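You operate a simulated robot arm through the tools that you are given. There is no shell and no other tool. Be economical: measure what you need, move in short steps, check, and stop when the job is done.

You are at the controls of a simulated two-armed robot. One attempt, no reset.

Task
Shim the gap jig to 2.0 mm on the gap gauge.
Fine: free the red ball lever first, push each shim fully home, lock the lever again, then give the test wheel half a turn.

Only the result counts: the job must be done as asked and must still hold three seconds after the hand-in. Knocking over, shifting, dropping, spilling or breaking anything else fails it.

Robot
Two 7-joint arms with two-finger parallel grippers on one trunk, on a base that drives. Base frame: it is fixed to the floor where the robot stands at the start and does not move with it; the origin is under the middle of the robot, x ahead of it, y to its left, z up. Units: m, degrees, N and s.
The left shoulder is at the start at [0.069, 0.182, 1.111], the right one opposite. With the tool pointing down near the work surface each hand reaches from about 0.26 to 0.74 m from the robot's upright axis, wherever it stands, measured 20 degrees to its own side. Places, roughly: blower switch [-2.4, -0.9, 0.8]; blue ball lever [-2.2, -2.5, 0.9]; blue tab shim [0.3, 0.2, 0.8]; board bleed button [0.3, -0.5, 0.8]; board cover [0.5, -0.3, 0.8]; capacitor switch [0.3, -0.3, 0.8]; drop button [-2.2, -1.5, 0.8]; dropper slide [-2.2, -1.5, 0.8]; gap gauge [0.6, 0.2, 0.9]; green ball lever [0.4, -0.9, 0.8]; green tab shim [0.3, 0.1, 0.8]; motor switch [-2.2, -0.9, 0.8]; press slide [-2.2, -1.8, 0.8]; purple ball lever [-2.3, -1, 0.8]; purple tab shim [0.3, 0, 0.8]; red ball lever [0.5, -0.1, 0.8]. Payload 3.91 kg a hand.
The TCP of each hand is the grasp point between the finger pads, 0.03 m short of the fingertips. In the tool frame z runs along the fingers and y along their closing line. Largest opening 0.11 m; finger width 0.02, thickness 0.01; the body of the gripper, 0.048 by 0.112 m, starts 0.055 m behind the TCP.
Orientation is that of the tool frame in the base frame, as a unit quaternion [x, y, z, w]. With the fingers straight down and closing along the base's y, the tool's x points along the base's -x, its y along +y and its z along -z.

Tools
- The arms move only by the tool play_rows. It takes "left_moves", "right_moves" or both (then of equal length, played together; a hand with none holds still); each is a list that holds one entry, the list of rows, each a list of 7 numbers: the finger opening in m, from 0 to 0.11, then the shift along the base's x, y, z in units of 100 mm (1.0 is 100 mm), then the turn, a rotation vector about the base's x, y, z in units of 45 degrees (1.0 is 45 degrees). In form: [[[gripper, tx, ty, tz, rx, ry, rz], ...]]. A call has 1 to 12 rows; each row is the pose to reach, as a shift and turn from the pose commanded when the call began. A call with a number of a shift or a turn outside -1 to 1 is refused whole. Each row takes 0.2 s and may step no farther than 0.05 m and 8.6 degrees from the row before; otherwise, or with a gripper value out of range, the whole call is refused. Where a pose cannot be reached the arm comes as near as it can. A force on the tool above 70 N (or 10 N above the force at the start of the call, whichever is more), or a blocked arm, ends the call early, and 0.2 s more pass. The fingers move at their own pace (about 0.072 m/s each) and stop on an object; they squeeze with about 28 N. The grip force told is the motor's: it shows also when the fingers shut on nothing. Time passes only in rows, and 0.2 s behind the last, so rows that repeat a pose let the fingers close. The reply holds the time, the measured pose of the TCP, the force on the tool along the base axes, the opening and the grip force, in the units named above and with some noise, with the torque about the TCP (base axes, N m) and any sound that the robot's microphone picked up, and new pictures: "pictures" is both (left out), scene, wrist or none (wrist: the cameras of the hands that moved).
- Cameras (640 x 400 px; columns grow to the right, rows downward): "scene" is now at [0.2093, 0.0055, 1.2944]; the picture's right is [0.06, -1.00, 0.00], its down [-0.61, -0.04, -0.79] and it looks along [0.79, 0.05, -0.61] (base axes); focal length 214 px, centre (320, 200). "left" rides on the left gripper at [0.072, -0.017, -0.103] in its tool frame; the picture's right is [0.23, 0.97, 0.00], its down [-0.76, 0.18, -0.62] and it looks along [-0.61, 0.14, 0.78] (tool axes); focal length 222 px, centre (320, 200). "right" rides on the right gripper at [0.072, 0.017, -0.103] in its tool frame; the picture's right is [-0.23, 0.97, 0.00], its down [-0.76, -0.18, -0.62] and it looks along [-0.61, -0.14, 0.78] (tool axes); focal length 222 px, centre (320, 200).
- lift_body(by): slides the trunk up (or, below 0, down) by that many m; the arms and the scene camera ride with it, the base frame stays. It gives what a move gives, with no picture.
- drive_base(legs): drives the robot by 1 to 6 legs, each [ahead, left, turn to the left] in m, m and degrees, along the robot's own axes; the way and the turn of a leg run together, so that a leg with both is an arc; at most 1.5 m and 180 degrees a leg. The arms and the cameras ride along, it lands a little off, and it stops where it bumps. It gives what a move gives, and a new picture of the scene camera.
- turn_head(pan, tilt): turns the head with the scene camera to pan (to the left, within 80 degrees either way) and tilt (down, from -29 to 69), counted from straight ahead of the robot. It gives what a move gives, and a new picture of the scene camera.
- point_at(camera, pixels): for up to 12 pixels [column, row] of the newest picture of that camera ("zoom" is the newest enlarged one), the place [x, y, z] in the base frame of the surface seen there, good to about 0.002 m. It takes no simulated time.
- zoom(camera, box): a new picture of the part [left, top, right, bottom] of that camera's present view, enlarged. It takes no simulated time.
- finish_job(): hands the job in; it is judged then, once.

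Work in short steps. Measure before you move; look again where a grasp or a placing could have gone wrong, and mend it. You have 80 turns and 260 pictures in all, those below and enlarged ones among them. Open the grippers and draw the arms clear of the work before you hand the job in, unless the task says otherwise; then end with one line.

The tools are called after "Emit:" as a command line: name --argument value ..., lists and objects as JSON in quotes. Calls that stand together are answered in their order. play_rows: Moves the arms, as the interface text tells. Its arguments: {"type":"object","properties":{"left_moves":{"type":"array"},"right_moves":{"type":"array"},"pictures":{"type":"string","enum":["both","scene","wrist","none"]}},"required":[]} The other tools are called the same way: lift_body (by) slides the trunk up or down; drive_base (legs) drives the base; turn_head (pan, tilt) turns the head that bears the scene camera; point_at (camera, pixels) gives the place of the surface under pixels of a picture; zoom (camera, box) takes an enlarged picture of a part of a camera's view; finish_job () hands the job in.

At the start:

```text
t: 0.0
left_position: [0.3214, 0.1741, 1.1459]
left_tcp_rot: [0.001, 1.0, 0.0, -0.001]
left_contact_force: [0.2, 0.3, 0.5]
left_torque: [-0.02, 0.02, 0.03]
left_finger_gap: 0.11
left_finger_force: 0.1
right_position: [0.3982, -0.1647, 1.2066]
right_tcp_rot: [0.0, 1.0, 0.0, 0.001]
right_contact_force: [0.4, 0.1, 0.6]
right_torque: [-0.03, -0.02, 0.03]
right_finger_gap: 0.1099
right_finger_force: 0.0
trunk travel left (down, up): [-0.375, 0.139]
robot x, y, heading: [0.003, 0.0018, 0.2]
head pan, tilt: [3.4, 37.9]
```

scene: 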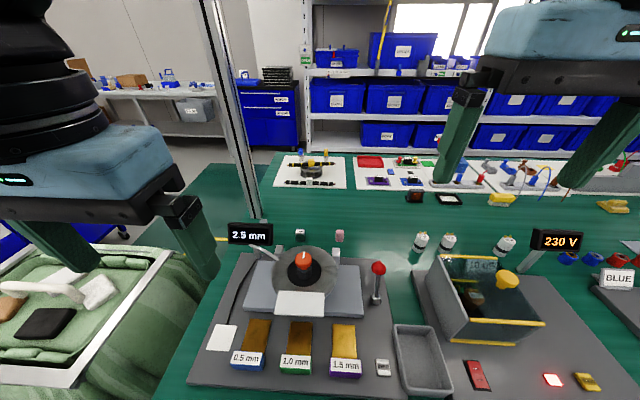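
right: 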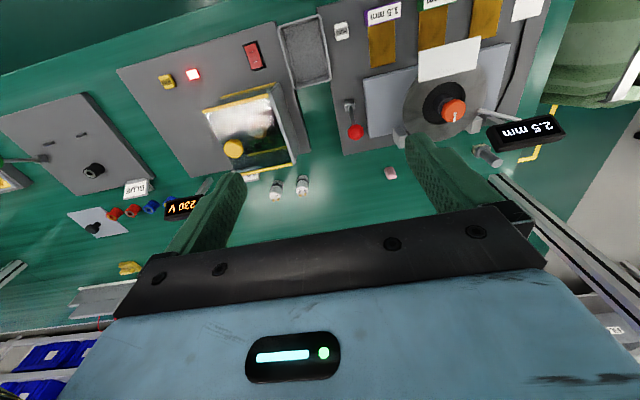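
left: 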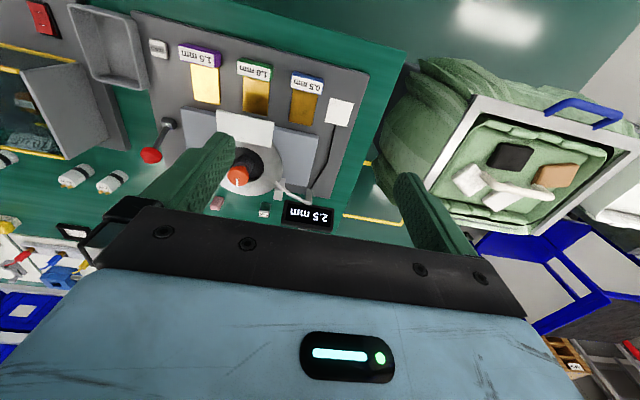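

The scene shows the gauge at 2.5 mm, three shims at around (250,345), (298,345), (345,345), and the red lever at (378,270). I'll enlarge the jig to read its labels.

Emit:
zoom --camera "scene" --box '[190, 220, 410, 390]'

Emit:
zoom --camera "left" --box '[130, 30, 370, 240]'

```text
2.35 times, centred on (300, 305) of scene
```

zoom: 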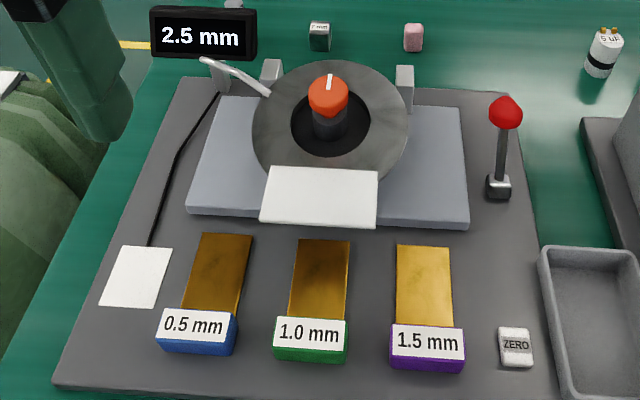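

```text
1.90 times, centred on (250, 135) of left
```

zoom: 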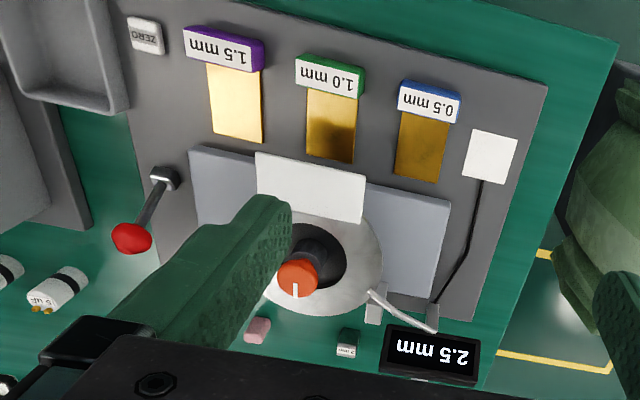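

I'll measure the main features: shim tabs, block, lever, wheel, cards, ZERO button and the small block.

Emit:
point_at --camera "scene" --pixels '[[246, 360], [295, 365], [345, 369], [258, 332], [300, 332], [344, 332], [378, 267], [375, 300], [303, 258], [300, 303], [222, 337], [383, 367]]'

Emit:
point_at --camera "scene" --pixels '[[300, 232], [340, 236], [256, 283], [350, 285], [260, 302], [345, 310], [335, 265], [263, 250], [293, 295], [325, 295], [255, 302], [302, 323]]'

Emit:
zoom --camera "scene" --box '[260, 220, 360, 280]'

```text
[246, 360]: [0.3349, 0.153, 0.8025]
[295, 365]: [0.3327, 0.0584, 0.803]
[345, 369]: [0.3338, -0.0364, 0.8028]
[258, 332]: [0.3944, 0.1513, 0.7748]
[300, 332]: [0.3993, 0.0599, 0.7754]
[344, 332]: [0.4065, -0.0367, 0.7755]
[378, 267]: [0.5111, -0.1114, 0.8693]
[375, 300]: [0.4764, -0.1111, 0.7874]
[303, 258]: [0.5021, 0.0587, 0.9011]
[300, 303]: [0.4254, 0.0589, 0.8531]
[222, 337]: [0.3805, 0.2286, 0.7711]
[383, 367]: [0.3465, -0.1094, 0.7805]
```

```text
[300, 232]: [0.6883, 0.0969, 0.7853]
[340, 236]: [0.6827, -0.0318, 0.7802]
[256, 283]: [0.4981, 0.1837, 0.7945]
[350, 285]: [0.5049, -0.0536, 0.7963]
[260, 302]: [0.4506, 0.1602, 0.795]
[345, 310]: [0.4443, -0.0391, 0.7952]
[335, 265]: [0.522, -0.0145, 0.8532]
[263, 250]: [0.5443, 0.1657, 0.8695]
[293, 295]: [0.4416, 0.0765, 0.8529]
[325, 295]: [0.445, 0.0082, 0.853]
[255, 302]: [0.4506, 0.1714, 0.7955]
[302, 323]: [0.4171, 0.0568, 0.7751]
```

```text
6.40 times, centred on (310, 250) of scene
```

zoom: 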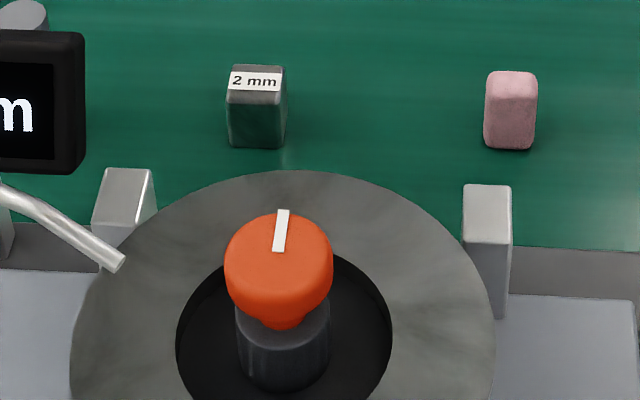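

The disc sits at z≈0.853 above a plate at 0.795, and what lies under the disc is hidden. I'll lower and tilt the left hand to look from the front with its wrist camera.

Emit:
play_rows --left_moves '[[[0.11, 0, 0, -0.2, 0, -0.18, 0], [0.11, -0.1, 0, -0.5, 0, -0.36, 0], [0.11, -0.2, 0, -0.8, 0, -0.54, 0], [0.11, -0.3, 0, -1.0, 0, -0.72, 0], [0.11, -0.3, 0, -1.0, 0, -0.9, 0], [0.11, -0.3, 0, -1.0, 0, -1.0, 0]]]'

```text
t: 0.6
left_position: [0.3155, 0.1734, 1.1083]
left_tcp_rot: [-0.009, 0.991, -0.009, 0.137]
left_contact_force: [8.5, 4.9, 21.1]
left_torque: [-0.52, 2.85, -0.36]
left_finger_gap: 0.1101
left_finger_force: 0.1
left hand out of reach, approached as far as the arm can: row 3
right_position: [0.3984, -0.1642, 1.2074]
right_tcp_rot: [0.001, 1.0, 0.0, -0.001]
right_contact_force: [0.2, -0.2, 0.9]
right_torque: [0.03, -0.01, -0.01]
right_finger_gap: 0.11
right_finger_force: 0.1
trunk travel left (down, up): [-0.375, 0.139]
robot x, y, heading: [-0.0011, 0.0001, 0.1]
head pan, tilt: [3.4, 37.9]
stopped in row 3 (left hand): the force on the tool passed its limit at 187 N (the readings are from after the stop); the commanded pose is now the measured one
```

scene: 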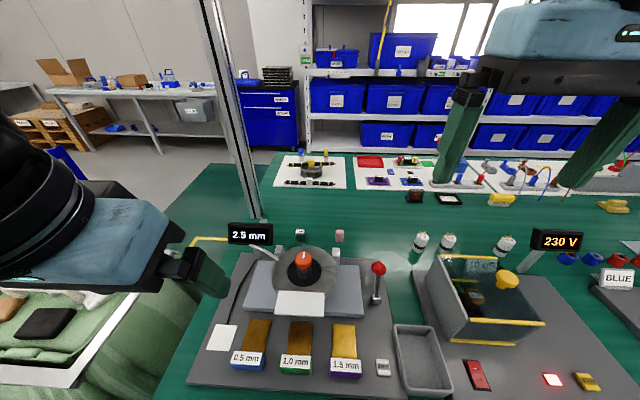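
left: 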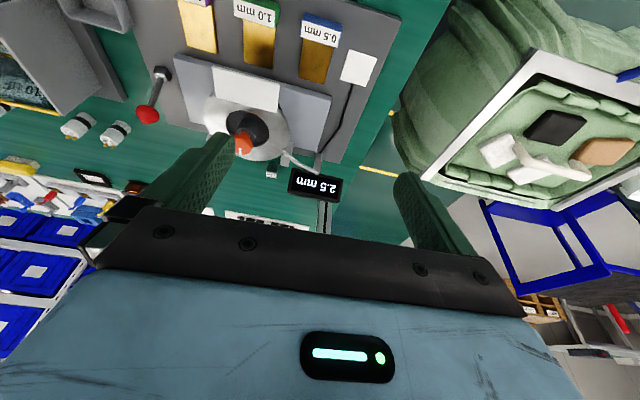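

The arm folded against itself, since the jig is too near the trunk. I'll untilt, then back the base 0.17 m for a better working distance.

Emit:
play_rows --left_moves '[[[0.11, 0.1, 0, 0.2, 0, 0.15, 0], [0.11, 0.2, 0, 0.3, 0, 0.3, 0]]]' --pictures "none"

Emit:
drive_base --legs '[[-0.17, 0, 0]]'

```text
t: 1.2
left_position: [0.3348, 0.1743, 1.1357]
left_tcp_rot: [-0.008, 1.0, -0.007, 0.019]
left_contact_force: [0.5, 0.4, 0.1]
left_torque: [0.0, 0.01, -0.02]
left_finger_gap: 0.1098
left_finger_force: 0.1
right_position: [0.399, -0.1659, 1.2055]
right_tcp_rot: [0.001, 1.0, -0.001, 0.0]
right_contact_force: [0.5, -0.1, -0.6]
right_torque: [-0.02, -0.03, 0.04]
right_finger_gap: 0.1101
right_finger_force: 0.0
trunk travel left (down, up): [-0.375, 0.139]
robot x, y, heading: [0.0038, -0.0027, -0.1]
head pan, tilt: [3.4, 37.9]
```

```text
t: 2.7
left_position: [0.1618, 0.1731, 1.1366]
left_tcp_rot: [-0.006, 1.0, -0.007, 0.02]
left_contact_force: [0.5, -0.2, 0.8]
left_torque: [-0.04, -0.04, -0.02]
left_finger_gap: 0.1101
left_finger_force: 0.1
right_position: [0.2256, -0.1664, 1.2067]
right_tcp_rot: [0.002, 1.0, 0.0, -0.001]
right_contact_force: [-0.8, -1.0, 0.7]
right_torque: [0.02, -0.02, 0.02]
right_finger_gap: 0.11
right_finger_force: 0.0
trunk travel left (down, up): [-0.375, 0.139]
robot x, y, heading: [-0.1744, -0.0044, -0.0]
head pan, tilt: [3.4, 37.9]
```

scene: 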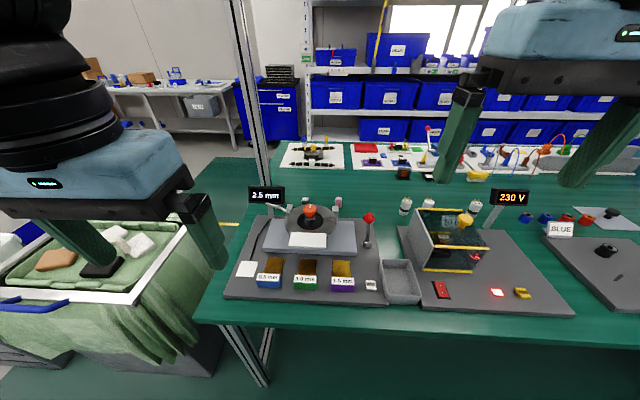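

Hands are now in front of the table edge, at heights of 1.13 m or more. I'll lower the trunk 0.2 m so the scene camera sees the jig at a flatter angle.

Emit:
lift_body --by -0.22

Emit:
turn_head --pan 5 --tilt 30

Emit:
zoom --camera "scene" --box '[210, 160, 410, 285]'

```text
t: 4.9
left_position: [0.1664, 0.1736, 0.9154]
left_tcp_rot: [-0.013, 1.0, -0.007, 0.008]
left_contact_force: [0.1, 0.1, -0.4]
left_torque: [0.02, 0.0, 0.0]
left_finger_gap: 0.1099
left_finger_force: 0.1
right_position: [0.2318, -0.1687, 0.9837]
right_tcp_rot: [0.012, 1.0, 0.001, -0.007]
right_contact_force: [4.5, -1.5, -6.8]
right_torque: [0.08, -0.08, 0.08]
right_finger_gap: 0.11
right_finger_force: 0.0
trunk travel left (down, up): [-0.157, 0.357]
robot x, y, heading: [-0.1753, -0.0006, -0.2]
head pan, tilt: [3.4, 37.9]
stopped: the force on the tool passed its limit at 80 N (the readings are from after the stop); the commanded pose is now the measured one
```

```text
t: 5.6
left_position: [0.167, 0.1731, 0.9165]
left_tcp_rot: [-0.012, 1.0, -0.008, 0.01]
left_contact_force: [-0.8, 0.7, -0.6]
left_torque: [0.0, -0.02, -0.02]
left_finger_gap: 0.1102
left_finger_force: 0.0
right_position: [0.2315, -0.1682, 0.9841]
right_tcp_rot: [0.012, 1.0, 0.001, -0.006]
right_contact_force: [-0.1, -0.3, 0.1]
right_torque: [-0.02, 0.02, 0.0]
right_finger_gap: 0.1101
right_finger_force: 0.2
trunk travel left (down, up): [-0.157, 0.357]
robot x, y, heading: [-0.1729, 0.0001, -0.1]
head pan, tilt: [5.0, 30.0]
```

scene: 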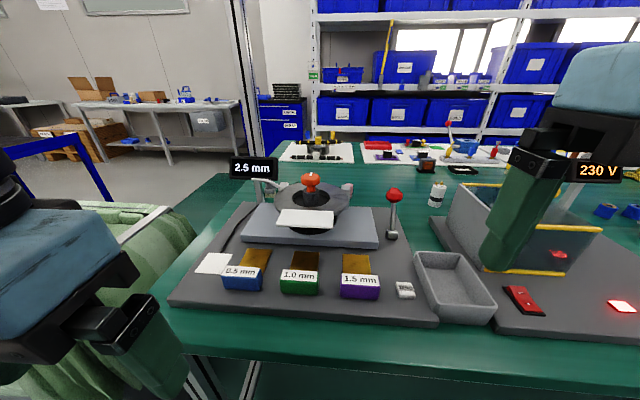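

```text
3.20 times, centred on (310, 222) of scene
```

zoom: 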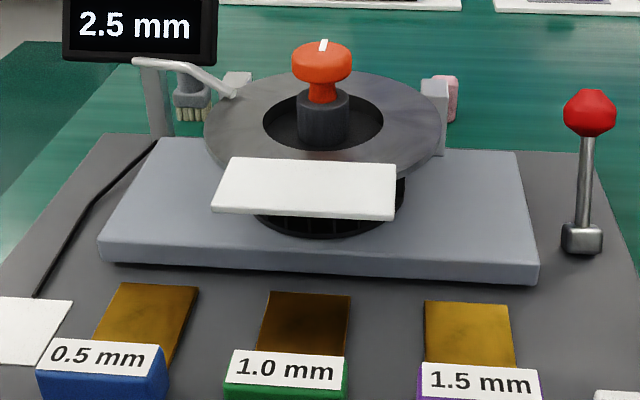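

The view shows a disc rotor on a ribbed stator, with a white plate in front at z≈0.853. I'll bring the left hand forward and tilt it for a near-horizontal close view from its wrist camera.

Emit:
play_rows --left_moves '[[[0.11, 0.25, 0, 0.2, 0, 0, 0], [0.11, 0.5, -0.2, 0.3, 0, -0.15, 0], [0.11, 0.75, -0.4, 0.3, 0, -0.3, 0], [0.11, 1.0, -0.6, 0.3, 0, -0.45, 0], [0.11, 1.0, -0.7, 0.2, 0, -0.6, 0], [0.11, 1.0, -0.8, 0.1, 0, -0.75, 0]]]' --pictures "wrist"

```text
t: 7.0
left_position: [0.268, 0.0933, 0.9262]
left_tcp_rot: [-0.01, 0.954, -0.01, 0.3]
left_contact_force: [-0.3, 0.6, 0.3]
left_torque: [-0.01, 0.0, 0.0]
left_finger_gap: 0.1098
left_finger_force: 0.0
right_position: [0.2311, -0.1689, 0.9846]
right_tcp_rot: [0.011, 1.0, 0.001, -0.006]
right_contact_force: [-0.5, -0.4, -0.1]
right_torque: [0.0, 0.03, 0.0]
right_finger_gap: 0.1101
right_finger_force: 0.1
trunk travel left (down, up): [-0.157, 0.357]
robot x, y, heading: [-0.1741, -0.0035, -0.5]
head pan, tilt: [5.0, 30.0]
```

left: 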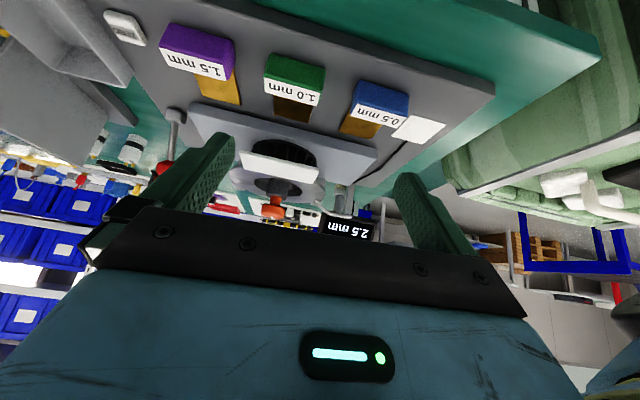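

Emit:
zoom --camera "left" --box '[140, 50, 440, 250]'

Emit:
zoom --camera "left" --box '[220, 110, 350, 210]'

```text
2.00 times, centred on (290, 150) of left
```

zoom: 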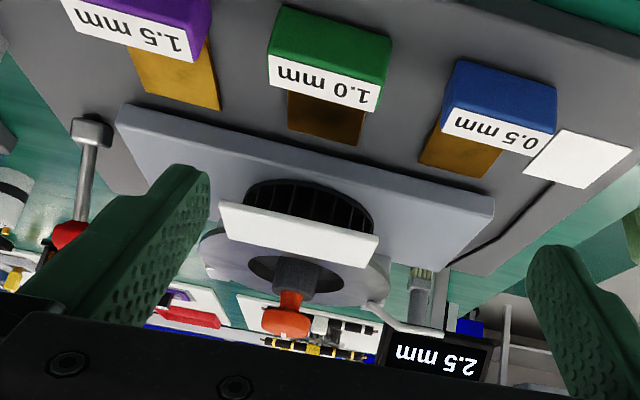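

```text
4.00 times, centred on (285, 160) of left
```

zoom: 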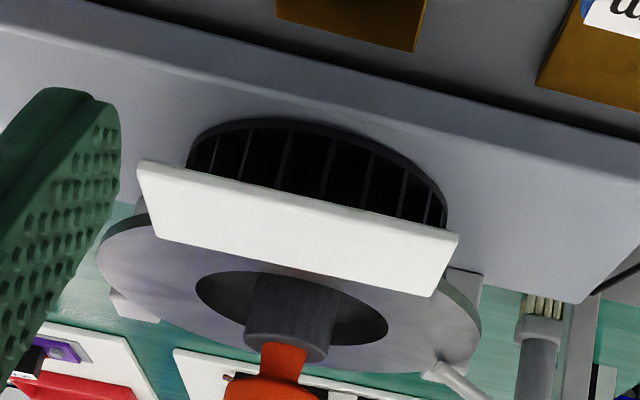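

I'll measure the heights of the white plate edges, stator top, disc rim and posts in the wrist close-ups.

Emit:
point_at --camera "zoom" --pixels '[[200, 180], [180, 230], [430, 235], [430, 285], [140, 165], [200, 150], [330, 170], [435, 195], [110, 235], [115, 260], [300, 205], [470, 330]]'

Emit:
zoom --camera "scene" --box '[255, 165, 375, 240]'

```text
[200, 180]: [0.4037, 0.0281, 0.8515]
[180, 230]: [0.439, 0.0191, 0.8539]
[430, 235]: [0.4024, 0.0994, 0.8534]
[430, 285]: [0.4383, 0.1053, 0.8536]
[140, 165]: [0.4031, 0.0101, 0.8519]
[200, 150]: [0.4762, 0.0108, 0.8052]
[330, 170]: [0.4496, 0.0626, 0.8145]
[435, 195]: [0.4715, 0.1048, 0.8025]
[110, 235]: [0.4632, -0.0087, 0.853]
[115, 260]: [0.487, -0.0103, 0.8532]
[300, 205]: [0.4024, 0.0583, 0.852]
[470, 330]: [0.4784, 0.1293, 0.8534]
```

```text
5.33 times, centred on (315, 202) of scene
```

zoom: 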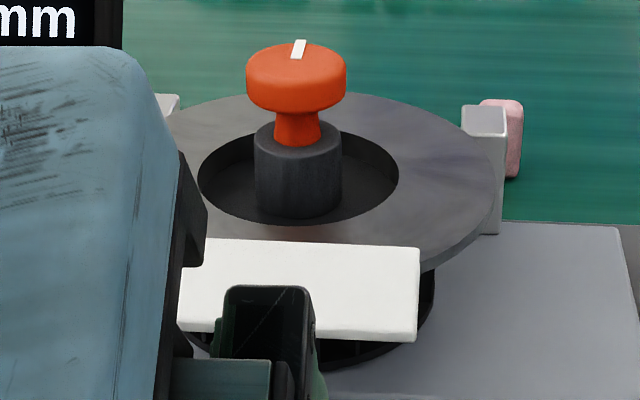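

The disc top and white ledge are flush at z 0.853. Next is the lever: I'll measure it up close from the scene view, then draw the left hand back.

Emit:
zoom --camera "scene" --box '[350, 170, 440, 250]'

Emit:
point_at --camera "scene" --pixels '[[394, 191], [394, 197], [387, 197], [402, 197], [392, 215], [390, 236], [346, 187], [346, 195], [275, 200], [311, 176], [311, 190], [345, 213]]'

Emit:
play_rows --left_moves '[[[0.11, 0, 0.1, 0.2, 0, 0.15, 0], [0.11, -0.2, 0.3, 0.3, 0, 0.3, 0], [0.11, -0.4, 0.6, 0.3, 0, 0.45, 0], [0.11, -0.6, 0.9, 0.3, 0, 0.6, 0]]]' --right_moves '[[[0.06, 0.4, 0.1, 0.2, 0, 0, 0], [0.06, 0.8, 0.3, 0.2, 0, 0, 0], [0.06, 1.0, 0.5, 0.2, 0, 0, 0], [0.06, 1.0, 0.5, 0.2, 0, 0, 0]]]'

```text
5.00 times, centred on (395, 210) of scene
```

zoom: 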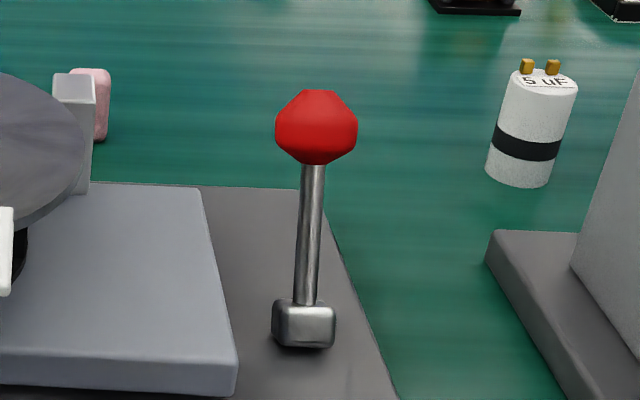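

```text
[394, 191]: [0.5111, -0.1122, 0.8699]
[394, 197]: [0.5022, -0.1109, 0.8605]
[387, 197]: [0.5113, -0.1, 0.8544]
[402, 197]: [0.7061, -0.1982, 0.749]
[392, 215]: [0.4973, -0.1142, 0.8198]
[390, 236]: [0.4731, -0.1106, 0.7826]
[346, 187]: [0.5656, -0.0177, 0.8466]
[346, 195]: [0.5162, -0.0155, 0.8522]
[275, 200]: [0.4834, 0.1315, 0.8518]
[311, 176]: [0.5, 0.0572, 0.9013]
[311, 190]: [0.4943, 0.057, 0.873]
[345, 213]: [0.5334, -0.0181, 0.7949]
```

```text
t: 8.0
left_position: [0.2055, 0.1846, 0.957]
left_tcp_rot: [-0.011, 0.998, -0.009, 0.067]
left_contact_force: [-1.3, -0.3, -0.9]
left_torque: [0.01, 0.0, 0.04]
left_finger_gap: 0.1099
left_finger_force: 0.1
right_position: [0.3319, -0.1178, 1.0054]
right_tcp_rot: [0.011, 1.0, 0.0, -0.005]
right_contact_force: [0.9, 0.5, 0.3]
right_torque: [0.03, 0.0, -0.03]
right_finger_gap: 0.0603
right_finger_force: 0.0
trunk travel left (down, up): [-0.157, 0.357]
robot x, y, heading: [-0.1766, -0.0025, -0.5]
head pan, tilt: [5.0, 30.0]
```

scene: 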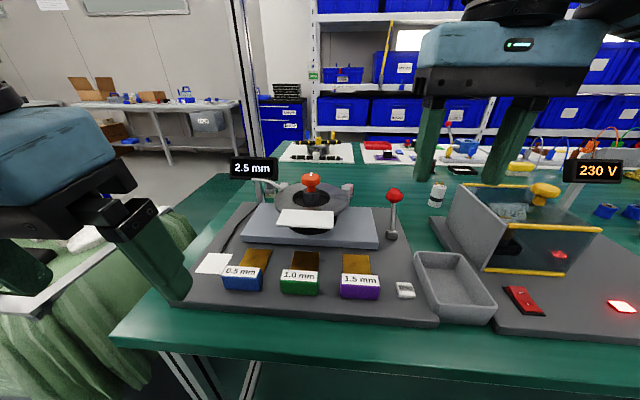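
right: 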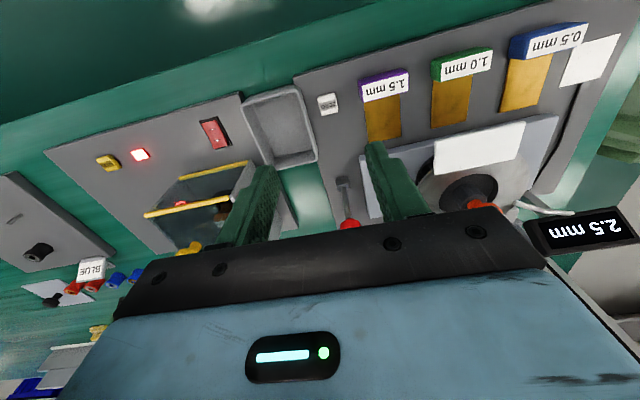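
left: 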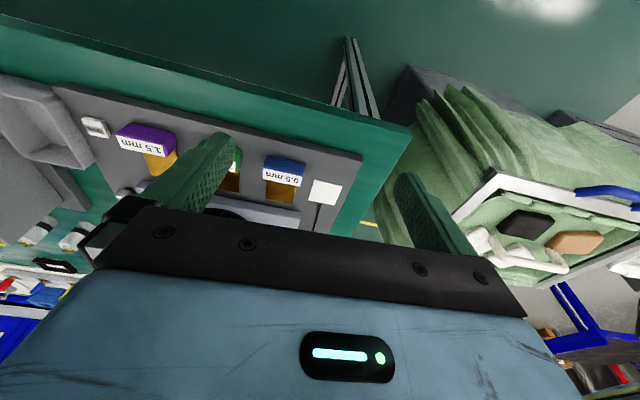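

The ball's centre is at about (0.513, -0.111, 0.860), leaning +x from its pivot at (0.478, -0.111, 0.785). I'll move the right hand above it with fingers open 0.06.

Emit:
play_rows --right_moves '[[[0.06, 0.45, 0, 0, 0, 0, 0], [0.06, 0.9, 0, 0, 0, 0, 0], [0.06, 1.0, 0.07, 0, 0, 0, 0]]]' --pictures "none"

Emit:
play_rows --right_moves '[[[0.06, 0.4, 0.0, 0, 0, 0, 0], [0.06, 0.8, 0.0, -0.2, 0, 0, 0], [0.06, 0.81, 0, -0.6, 0, 0, 0], [0.06, 0.81, 0, -0.6, 0, 0, 0]]]'

```text
t: 8.8
left_position: [0.2058, 0.1842, 0.9573]
left_tcp_rot: [-0.013, 0.998, -0.007, 0.069]
left_contact_force: [0.0, 0.2, 0.0]
left_torque: [0.0, 0.01, 0.0]
left_finger_gap: 0.1101
left_finger_force: 0.0
right_position: [0.4331, -0.111, 1.0046]
right_tcp_rot: [0.01, 1.0, 0.001, -0.006]
right_contact_force: [0.6, -1.1, 0.3]
right_torque: [0.01, 0.03, 0.03]
right_finger_gap: 0.0599
right_finger_force: 0.1
trunk travel left (down, up): [-0.157, 0.357]
robot x, y, heading: [-0.1738, 0.0013, 0.2]
head pan, tilt: [5.0, 30.0]
```

```text
t: 9.8
left_position: [0.2065, 0.183, 0.9579]
left_tcp_rot: [-0.013, 0.998, -0.008, 0.068]
left_contact_force: [-0.3, -0.5, 1.2]
left_torque: [-0.01, 0.0, -0.01]
left_finger_gap: 0.1102
left_finger_force: 0.1
right_position: [0.5129, -0.1125, 0.9453]
right_tcp_rot: [0.011, 1.0, 0.0, -0.007]
right_contact_force: [-0.6, -0.6, -0.7]
right_torque: [0.01, 0.03, -0.01]
right_finger_gap: 0.0601
right_finger_force: 0.0
right hand out of reach, approached as far as the arm can: row 2
trunk travel left (down, up): [-0.157, 0.357]
robot x, y, heading: [-0.1733, 0.0003, -0.5]
head pan, tilt: [5.0, 30.0]
```

scene: 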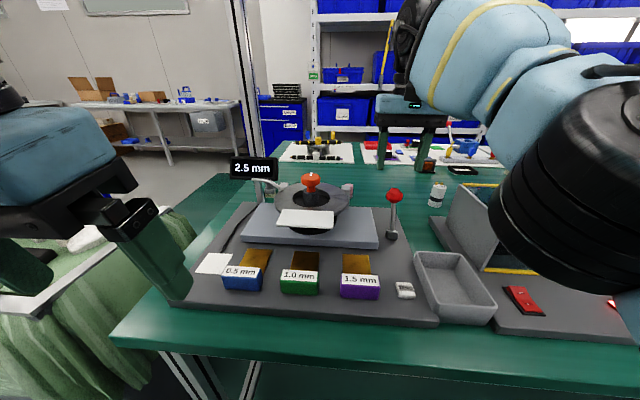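
right: 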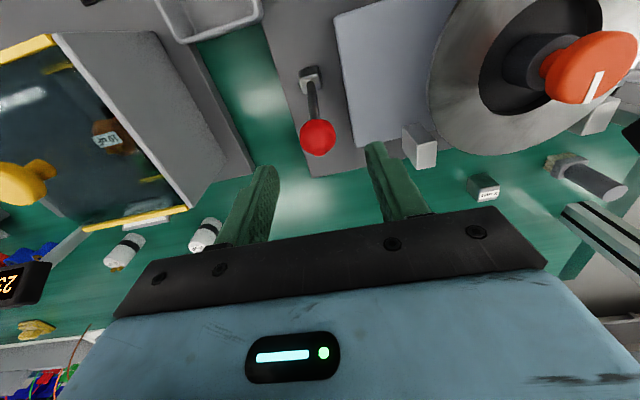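

The ball (318,137) lies between the fingers, roughly 85 mm below the TCP. I'll descend and close on it.

Emit:
play_rows --right_moves '[[[0.06, 0, 0, -0.3, 0, 0, 0], [0.06, 0, 0, -0.6, 0, 0, 0], [0.06, 0, 0, -0.83, 0, 0, 0], [0.0, 0, 0, -0.83, 0, 0, 0], [0.0, 0, 0, -0.83, 0, 0, 0], [0.0, 0, 0, -0.83, 0, 0, 0]]]'

```text
t: 11.2
left_position: [0.2057, 0.1838, 0.9569]
left_tcp_rot: [-0.013, 0.998, -0.008, 0.068]
left_contact_force: [-0.5, 0.9, 0.2]
left_torque: [0.01, -0.03, 0.0]
left_finger_gap: 0.1101
left_finger_force: 0.0
right_position: [0.541, -0.1136, 0.8802]
right_tcp_rot: [0.024, 1.0, 0.007, 0.001]
right_contact_force: [-0.6, -0.2, -0.5]
right_torque: [0.01, 0.01, 0.0]
right_finger_gap: 0.0002
right_finger_force: 27.8
right hand out of reach, approached as far as the arm can: row 1, 2, 3, 4, 5, 6
trunk travel left (down, up): [-0.157, 0.357]
robot x, y, heading: [-0.1736, 0.0006, -0.1]
head pan, tilt: [5.0, 30.0]
```

scene: 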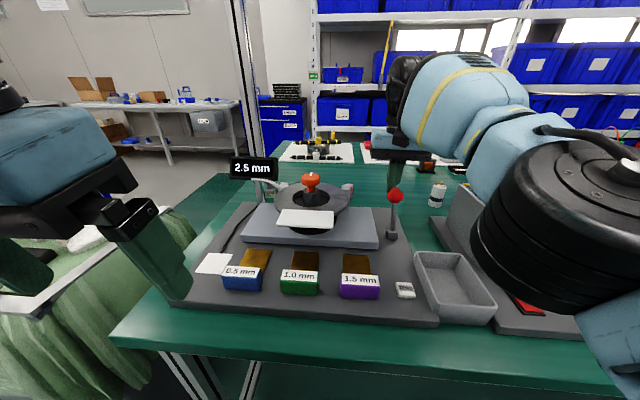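
right: 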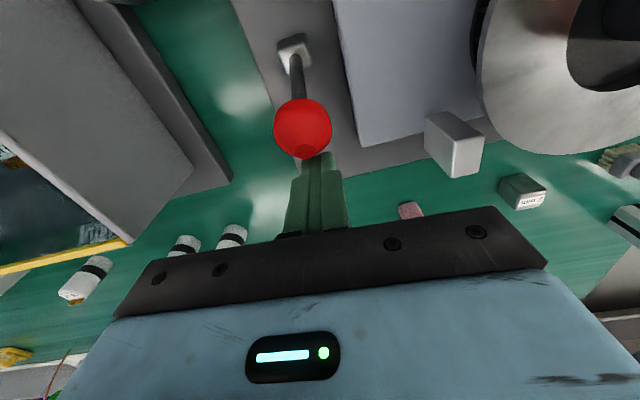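

The low trunk cramps the arm: it missed at x 0.541 and the elbow hangs low near the board cover. I'll raise the trunk back up 0.22 m.

Emit:
lift_body --by 0.22

Emit:
play_rows --right_moves '[[[0.06, -0.2, 0, 0, 0, 0, 0], [0.06, -0.3, 0, 0, 0, 0, 0]]]'

```text
t: 13.5
left_position: [0.2069, 0.1839, 1.1755]
left_tcp_rot: [-0.012, 0.998, -0.008, 0.069]
left_contact_force: [0.4, 0.1, -0.2]
left_torque: [0.0, -0.04, -0.01]
left_finger_gap: 0.1102
left_finger_force: 0.1
right_position: [0.4864, -0.0983, 1.215]
right_tcp_rot: [0.01, 0.995, 0.002, 0.103]
right_contact_force: [-0.2, -0.8, 0.0]
right_torque: [0.02, 0.01, 0.02]
right_finger_gap: 0.0002
right_finger_force: 28.2
trunk travel left (down, up): [-0.377, 0.137]
robot x, y, heading: [-0.1742, -0.0007, -0.2]
head pan, tilt: [5.0, 30.0]
```

```text
t: 14.1
left_position: [0.2063, 0.1844, 1.177]
left_tcp_rot: [-0.013, 0.998, -0.009, 0.068]
left_contact_force: [1.4, -0.7, 0.2]
left_torque: [-0.01, 0.0, -0.01]
left_finger_gap: 0.11
left_finger_force: 0.1
right_position: [0.4551, -0.0971, 1.2156]
right_tcp_rot: [0.012, 0.995, 0.001, 0.102]
right_contact_force: [0.2, 1.0, 0.0]
right_torque: [0.0, -0.02, 0.02]
right_finger_gap: 0.0601
right_finger_force: 0.1
trunk travel left (down, up): [-0.377, 0.137]
robot x, y, heading: [-0.1753, 0.0005, -0.5]
head pan, tilt: [5.0, 30.0]
```

scene: 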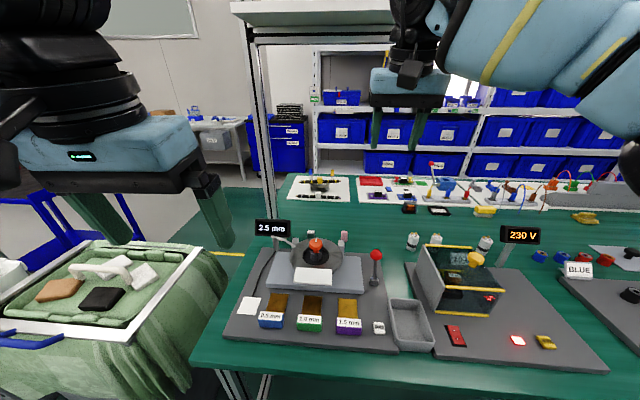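
right: 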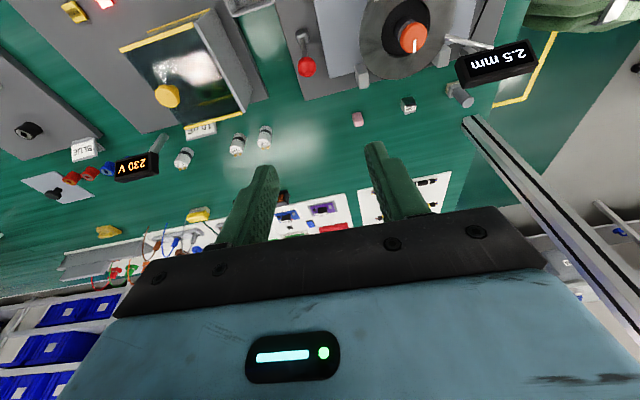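

Trunk is back up and the right hand is free at (0.455, -0.097, 1.216). I'll straighten the tool and descend above the ball.

Emit:
play_rows --right_moves '[[[0.06, 0.1, -0.05, -0.4, 0, 0.13, 0], [0.06, 0.3, -0.1, -0.8, 0, 0.26, 0], [0.06, 0.58, -0.14, -1.0, 0, 0.26, 0], [0.06, 0.58, -0.14, -1.0, 0, 0.26, 0]]]' --pictures "none"

Emit:
play_rows --right_moves '[[[0.06, 0, 0, -0.4, 0, 0, 0], [0.06, 0, 0, -0.8, 0, 0, 0], [0.06, 0, 0, -1.0, 0, 0, 0], [0.06, 0, 0, -1.0, 0, 0, 0]]]'

```text
t: 15.1
left_position: [0.2054, 0.1837, 1.176]
left_tcp_rot: [-0.013, 0.998, -0.009, 0.067]
left_contact_force: [0.2, -0.2, 0.2]
left_torque: [-0.01, -0.01, -0.01]
left_finger_gap: 0.1099
left_finger_force: 0.0
right_position: [0.4912, -0.1117, 1.1165]
right_tcp_rot: [0.011, 1.0, 0.001, 0.0]
right_contact_force: [0.5, 1.0, 0.4]
right_torque: [0.01, -0.02, -0.02]
right_finger_gap: 0.0598
right_finger_force: 0.1
right hand out of reach, approached as far as the arm can: row 2, 3, 4
trunk travel left (down, up): [-0.377, 0.137]
robot x, y, heading: [-0.1738, -0.0035, -0.3]
head pan, tilt: [5.0, 30.0]
```

```text
t: 16.1
left_position: [0.2058, 0.1835, 1.1771]
left_tcp_rot: [-0.012, 0.998, -0.008, 0.068]
left_contact_force: [0.4, 0.1, 0.0]
left_torque: [0.0, 0.05, 0.03]
left_finger_gap: 0.1098
left_finger_force: 0.1
right_position: [0.4914, -0.1131, 1.0163]
right_tcp_rot: [0.012, 1.0, 0.001, 0.0]
right_contact_force: [0.6, -0.4, 0.1]
right_torque: [-0.02, 0.0, 0.0]
right_finger_gap: 0.06
right_finger_force: 0.1
trunk travel left (down, up): [-0.377, 0.137]
robot x, y, heading: [-0.1732, 0.0004, -0.2]
head pan, tilt: [5.0, 30.0]
```

scene: 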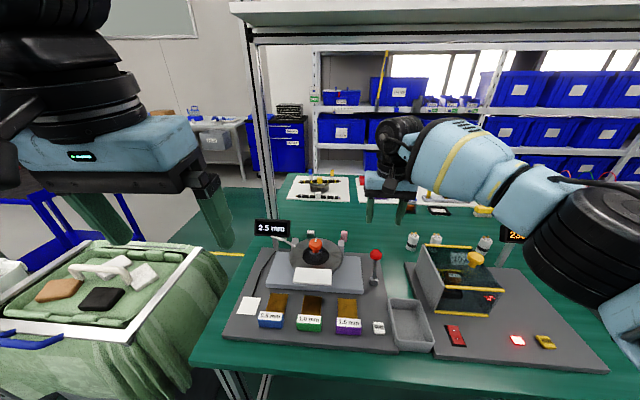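
right: 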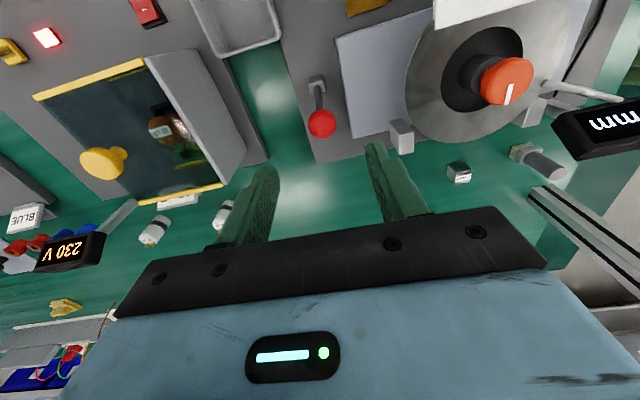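

The lever sits near the reach limit. With the hands high I'll drive ahead 0.09 m.

Emit:
drive_base --legs '[[0.09, 0, 0]]'

Emit:
play_rows --right_moves '[[[0.06, -0.4, 0, -0.2, 0, 0, 0], [0.06, -0.66, 0.01, -0.5, 0, 0, 0], [0.06, -0.66, 0.01, -0.7, 0, 0, 0], [0.06, -0.66, 0.01, -0.7, 0, 0, 0]]]'

```text
t: 17.2
left_position: [0.2979, 0.1826, 1.1758]
left_tcp_rot: [-0.011, 0.998, -0.008, 0.068]
left_contact_force: [1.0, -0.1, -0.2]
left_torque: [-0.03, 0.01, -0.02]
left_finger_gap: 0.1104
left_finger_force: 0.1
right_position: [0.5826, -0.1148, 1.0167]
right_tcp_rot: [0.012, 1.0, 0.001, 0.0]
right_contact_force: [0.6, -0.5, 0.4]
right_torque: [0.0, -0.01, 0.02]
right_finger_gap: 0.0599
right_finger_force: 0.0
trunk travel left (down, up): [-0.377, 0.137]
robot x, y, heading: [-0.0809, -0.0042, -0.2]
head pan, tilt: [5.0, 30.0]
```

scene: 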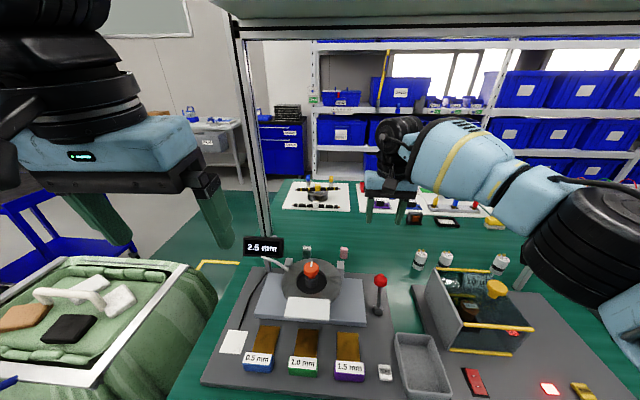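

```text
t: 18.2
left_position: [0.2958, 0.183, 1.1762]
left_tcp_rot: [-0.011, 0.998, -0.008, 0.067]
left_contact_force: [0.1, 0.0, 0.8]
left_torque: [0.02, -0.04, 0.01]
left_finger_gap: 0.1099
left_finger_force: 0.0
right_position: [0.5149, -0.114, 0.9457]
right_tcp_rot: [0.012, 1.0, 0.001, 0.0]
right_contact_force: [-0.1, -0.2, 1.2]
right_torque: [-0.03, -0.01, -0.01]
right_finger_gap: 0.06
right_finger_force: 0.1
trunk travel left (down, up): [-0.377, 0.137]
robot x, y, heading: [-0.08, 0.0016, -0.5]
head pan, tilt: [5.0, 30.0]
```

scene: 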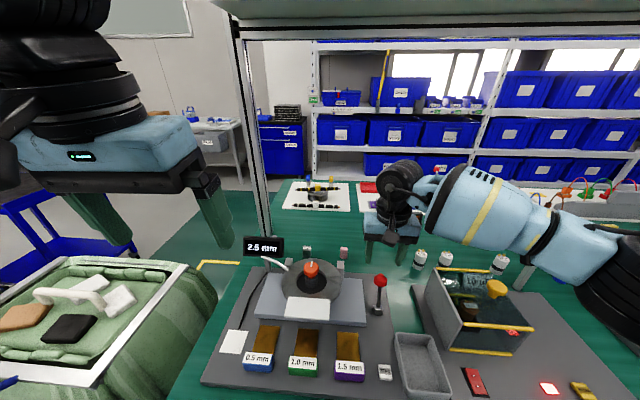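
right: 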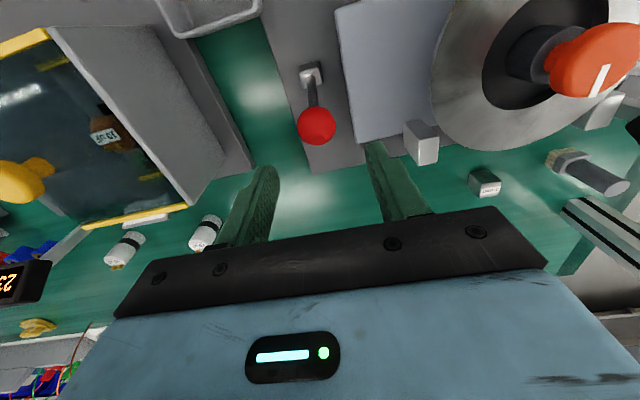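

Now in good reach. I'll descend and close on the ball.

Emit:
play_rows --right_moves '[[[0.06, 0, 0.02, -0.4, 0, 0, 0], [0.06, 0, 0.02, -0.83, 0, 0, 0], [0.06, 0, 0.02, -0.83, 0, 0, 0], [0.0, 0, 0.02, -0.83, 0, 0, 0], [0.0, 0, 0.02, -0.83, 0, 0, 0], [0.0, 0, 0.02, -0.83, 0, 0, 0]]]'

```text
t: 19.6
left_position: [0.296, 0.1804, 1.1767]
left_tcp_rot: [-0.011, 0.998, -0.007, 0.067]
left_contact_force: [0.1, 0.0, -0.4]
left_torque: [-0.01, 0.02, 0.03]
left_finger_gap: 0.1101
left_finger_force: 0.1
right_position: [0.519, -0.1153, 0.8633]
right_tcp_rot: [0.014, 1.0, 0.0, 0.001]
right_contact_force: [-0.5, -21.0, 3.0]
right_torque: [-0.28, 0.14, 0.02]
right_finger_gap: 0.0329
right_finger_force: 45.2
trunk travel left (down, up): [-0.377, 0.137]
robot x, y, heading: [-0.0835, -0.0032, -0.4]
head pan, tilt: [5.0, 30.0]
```

scene: 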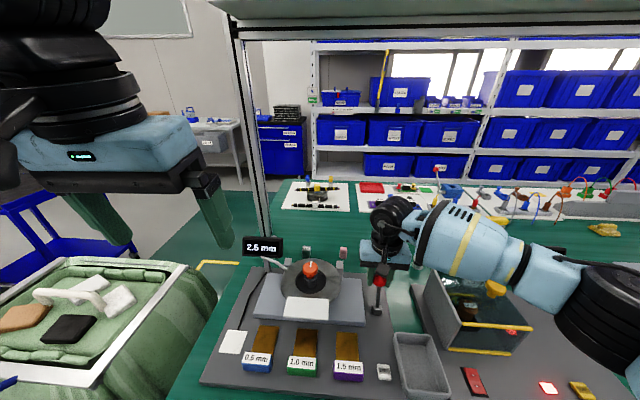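
right: 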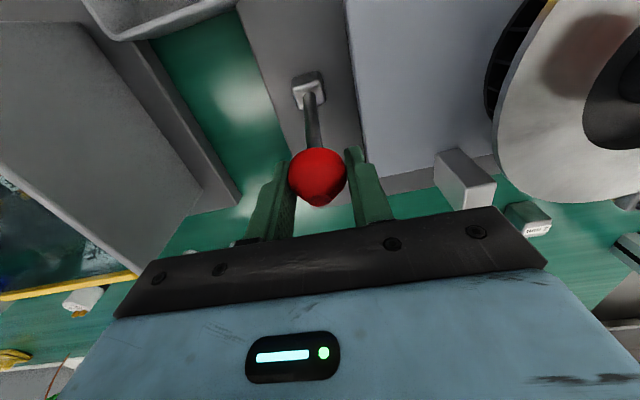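

Ball is held (0.033 m) with a 21 N side load, so the ball's centre is at y≈-0.116. I'll shift 4 mm and pull gently along the arc toward -x.

Emit:
play_rows --right_moves '[[[0.0, 0, -0.04, 0, 0, 0, 0], [0.0, -0.1, -0.04, 0.03, 0, 0, 0], [0.0, -0.2, -0.04, 0.05, 0, 0, 0], [0.0, -0.2, -0.04, 0.05, 0, 0, 0]]]'

```text
t: 20.6
left_position: [0.2975, 0.1821, 1.1756]
left_tcp_rot: [-0.011, 0.998, -0.008, 0.067]
left_contact_force: [1.2, 0.5, -0.3]
left_torque: [0.03, 0.02, 0.01]
left_finger_gap: 0.1099
left_finger_force: 0.1
right_position: [0.4998, -0.1159, 0.8674]
right_tcp_rot: [0.012, 1.0, 0.001, 0.002]
right_contact_force: [14.7, -11.6, -1.2]
right_torque: [0.04, -1.24, 0.14]
right_finger_gap: 0.0326
right_finger_force: 44.7
trunk travel left (down, up): [-0.377, 0.137]
robot x, y, heading: [-0.088, -0.0019, -0.3]
head pan, tilt: [5.0, 30.0]
```

scene: 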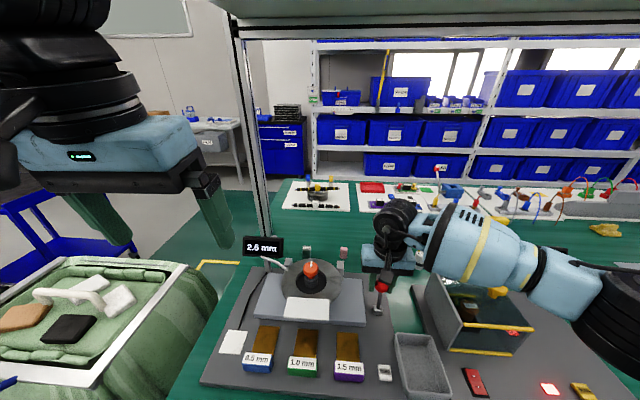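
right: 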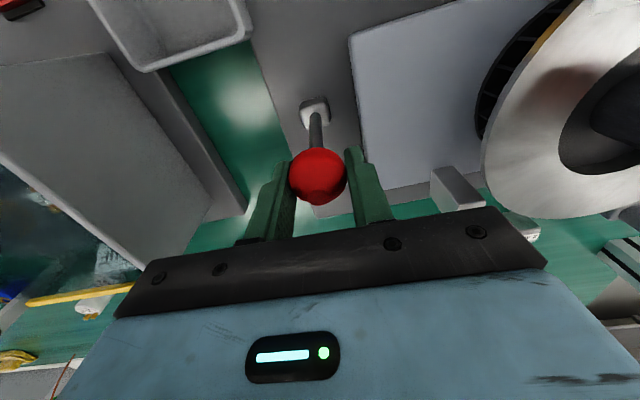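

The lever follows with a 15 N pull. I'll keep going over the top and down to the other side of the arc.

Emit:
play_rows --right_moves '[[[0.0, -0.12, -0.02, 0.02, 0, 0, 0], [0.0, -0.24, -0.02, 0.02, 0, 0, 0], [0.0, -0.36, -0.02, 0.0, 0, 0, 0], [0.0, -0.46, -0.02, -0.03, 0, 0, 0], [0.0, -0.56, -0.02, -0.07, 0, 0, 0], [0.0, -0.56, -0.02, -0.07, 0, 0, 0]]]'

```text
t: 22.0
left_position: [0.3016, 0.184, 1.1757]
left_tcp_rot: [-0.011, 0.998, -0.009, 0.066]
left_contact_force: [-0.2, 0.3, 0.7]
left_torque: [0.0, 0.01, 0.0]
left_finger_gap: 0.11
left_finger_force: 0.0
right_position: [0.4483, -0.1151, 0.8624]
right_tcp_rot: [0.013, 1.0, 0.002, 0.005]
right_contact_force: [46.4, 15.3, -10.0]
right_torque: [0.01, -0.82, -0.06]
right_finger_gap: 0.0328
right_finger_force: 44.7
trunk travel left (down, up): [-0.377, 0.137]
robot x, y, heading: [-0.0839, -0.0017, -0.2]
head pan, tilt: [5.0, 30.0]
```

scene: 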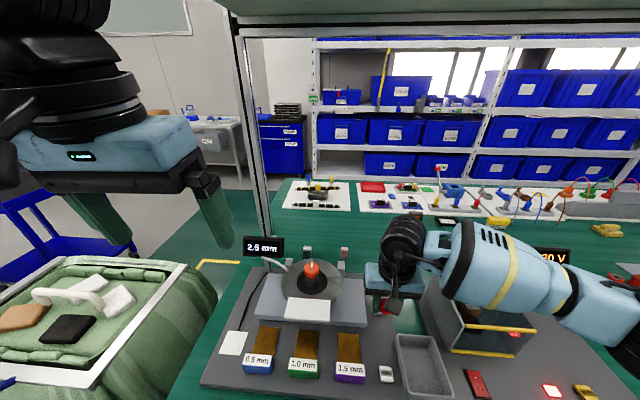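
right: 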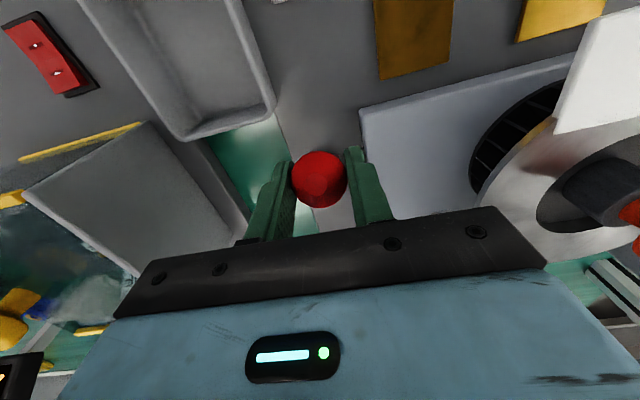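

Ball at x≈0.448 with 46 N: the lever is at its end stop. I'll open and rise straight up, then look.

Emit:
play_rows --right_moves '[[[0.06, 0.03, 0, 0, 0, 0, 0], [0.06, 0.03, 0, 0, 0, 0, 0], [0.06, 0.03, 0, 0.4, 0, 0, 0], [0.06, 0.03, 0, 0.8, 0, 0, 0], [0.06, 0.0, -0.2, 1.0, 0, 0, 0], [0.06, -0.2, -0.6, 1.0, 0, 0, 0], [0.06, -0.4, -1.0, 1.0, 0, 0, 0]]]'

Emit:
zoom --camera "scene" --box '[200, 220, 420, 390]'

```text
t: 23.6
left_position: [0.2963, 0.1806, 1.1766]
left_tcp_rot: [-0.011, 0.998, -0.007, 0.068]
left_contact_force: [0.2, 0.2, 0.5]
left_torque: [0.0, 0.02, -0.03]
left_finger_gap: 0.1099
left_finger_force: 0.1
right_position: [0.4006, -0.2187, 0.9626]
right_tcp_rot: [0.01, 1.0, 0.0, 0.001]
right_contact_force: [-0.2, 0.0, 1.0]
right_torque: [0.03, 0.01, 0.02]
right_finger_gap: 0.0598
right_finger_force: 0.0
trunk travel left (down, up): [-0.377, 0.137]
robot x, y, heading: [-0.0836, 0.0039, -0.3]
head pan, tilt: [5.0, 30.0]
```

scene: 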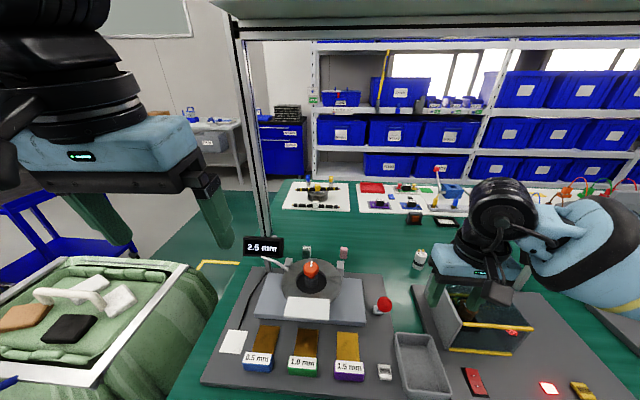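
right: 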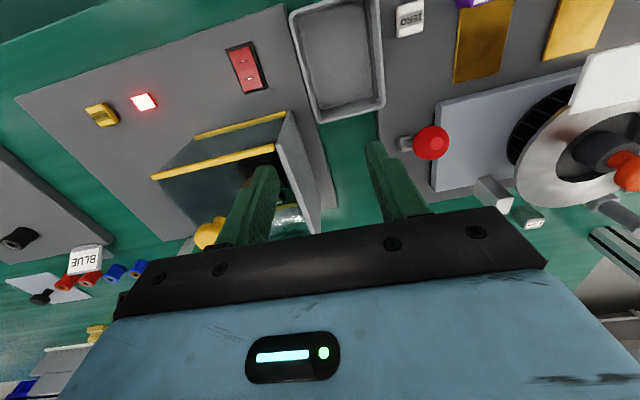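

```text
2.35 times, centred on (310, 305) of scene
```

zoom: 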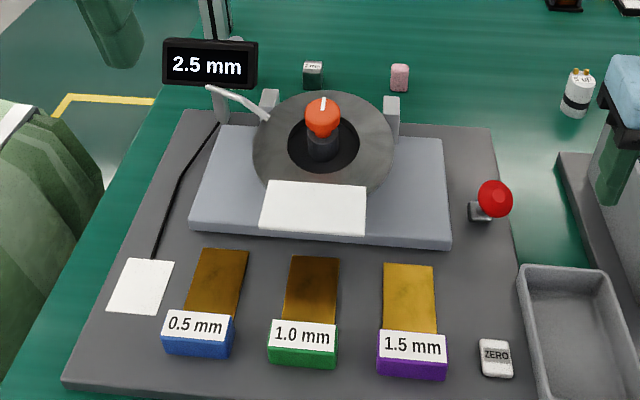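

Gauge still shows 2.5 mm with the lever over. I'll measure the lever ball and study the small label, the card and the brush more closely.

Emit:
point_at --camera "zoom" --pixels '[[493, 198], [480, 213], [140, 285], [210, 65], [312, 75], [270, 100], [392, 105], [262, 112]]'

Emit:
zoom --camera "right" --box '[400, 100, 640, 250]'

Emit:
zoom --camera "scene" --box '[235, 220, 355, 310]'

```text
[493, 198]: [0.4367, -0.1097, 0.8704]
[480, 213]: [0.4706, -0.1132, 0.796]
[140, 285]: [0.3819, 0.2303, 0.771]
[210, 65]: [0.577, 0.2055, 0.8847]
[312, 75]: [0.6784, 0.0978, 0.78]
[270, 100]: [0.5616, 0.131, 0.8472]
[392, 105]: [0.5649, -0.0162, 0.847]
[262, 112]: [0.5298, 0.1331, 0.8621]
```

```text
2.67 times, centred on (520, 175) of right
```

zoom: 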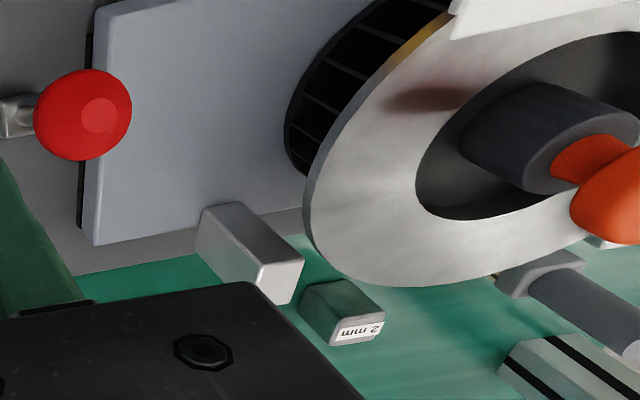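

```text
4.44 times, centred on (295, 265) of scene
```

zoom: 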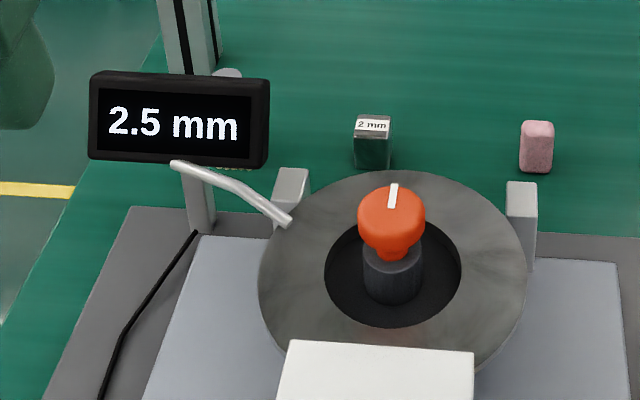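

There is a brass-coloured strip on the rim near the white ledge at about (560,115) in the right view. I'll zoom in there.

Emit:
zoom --camera "right" --box '[505, 75, 605, 145]'

Emit:
point_at --camera "right" --pixels '[[558, 113], [553, 118], [545, 120], [567, 104], [530, 110], [560, 85]]'

```text
5.71 times, centred on (555, 110) of right
```

zoom: 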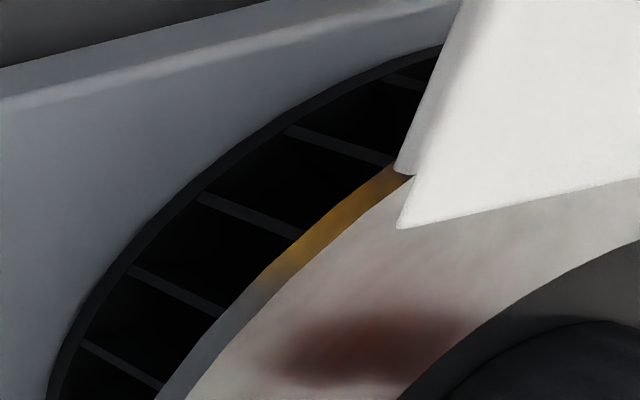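

```text
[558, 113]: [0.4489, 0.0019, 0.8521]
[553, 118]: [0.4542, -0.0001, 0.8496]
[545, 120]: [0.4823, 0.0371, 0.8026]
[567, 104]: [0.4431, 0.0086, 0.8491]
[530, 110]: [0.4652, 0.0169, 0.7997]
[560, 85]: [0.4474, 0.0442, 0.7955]
```

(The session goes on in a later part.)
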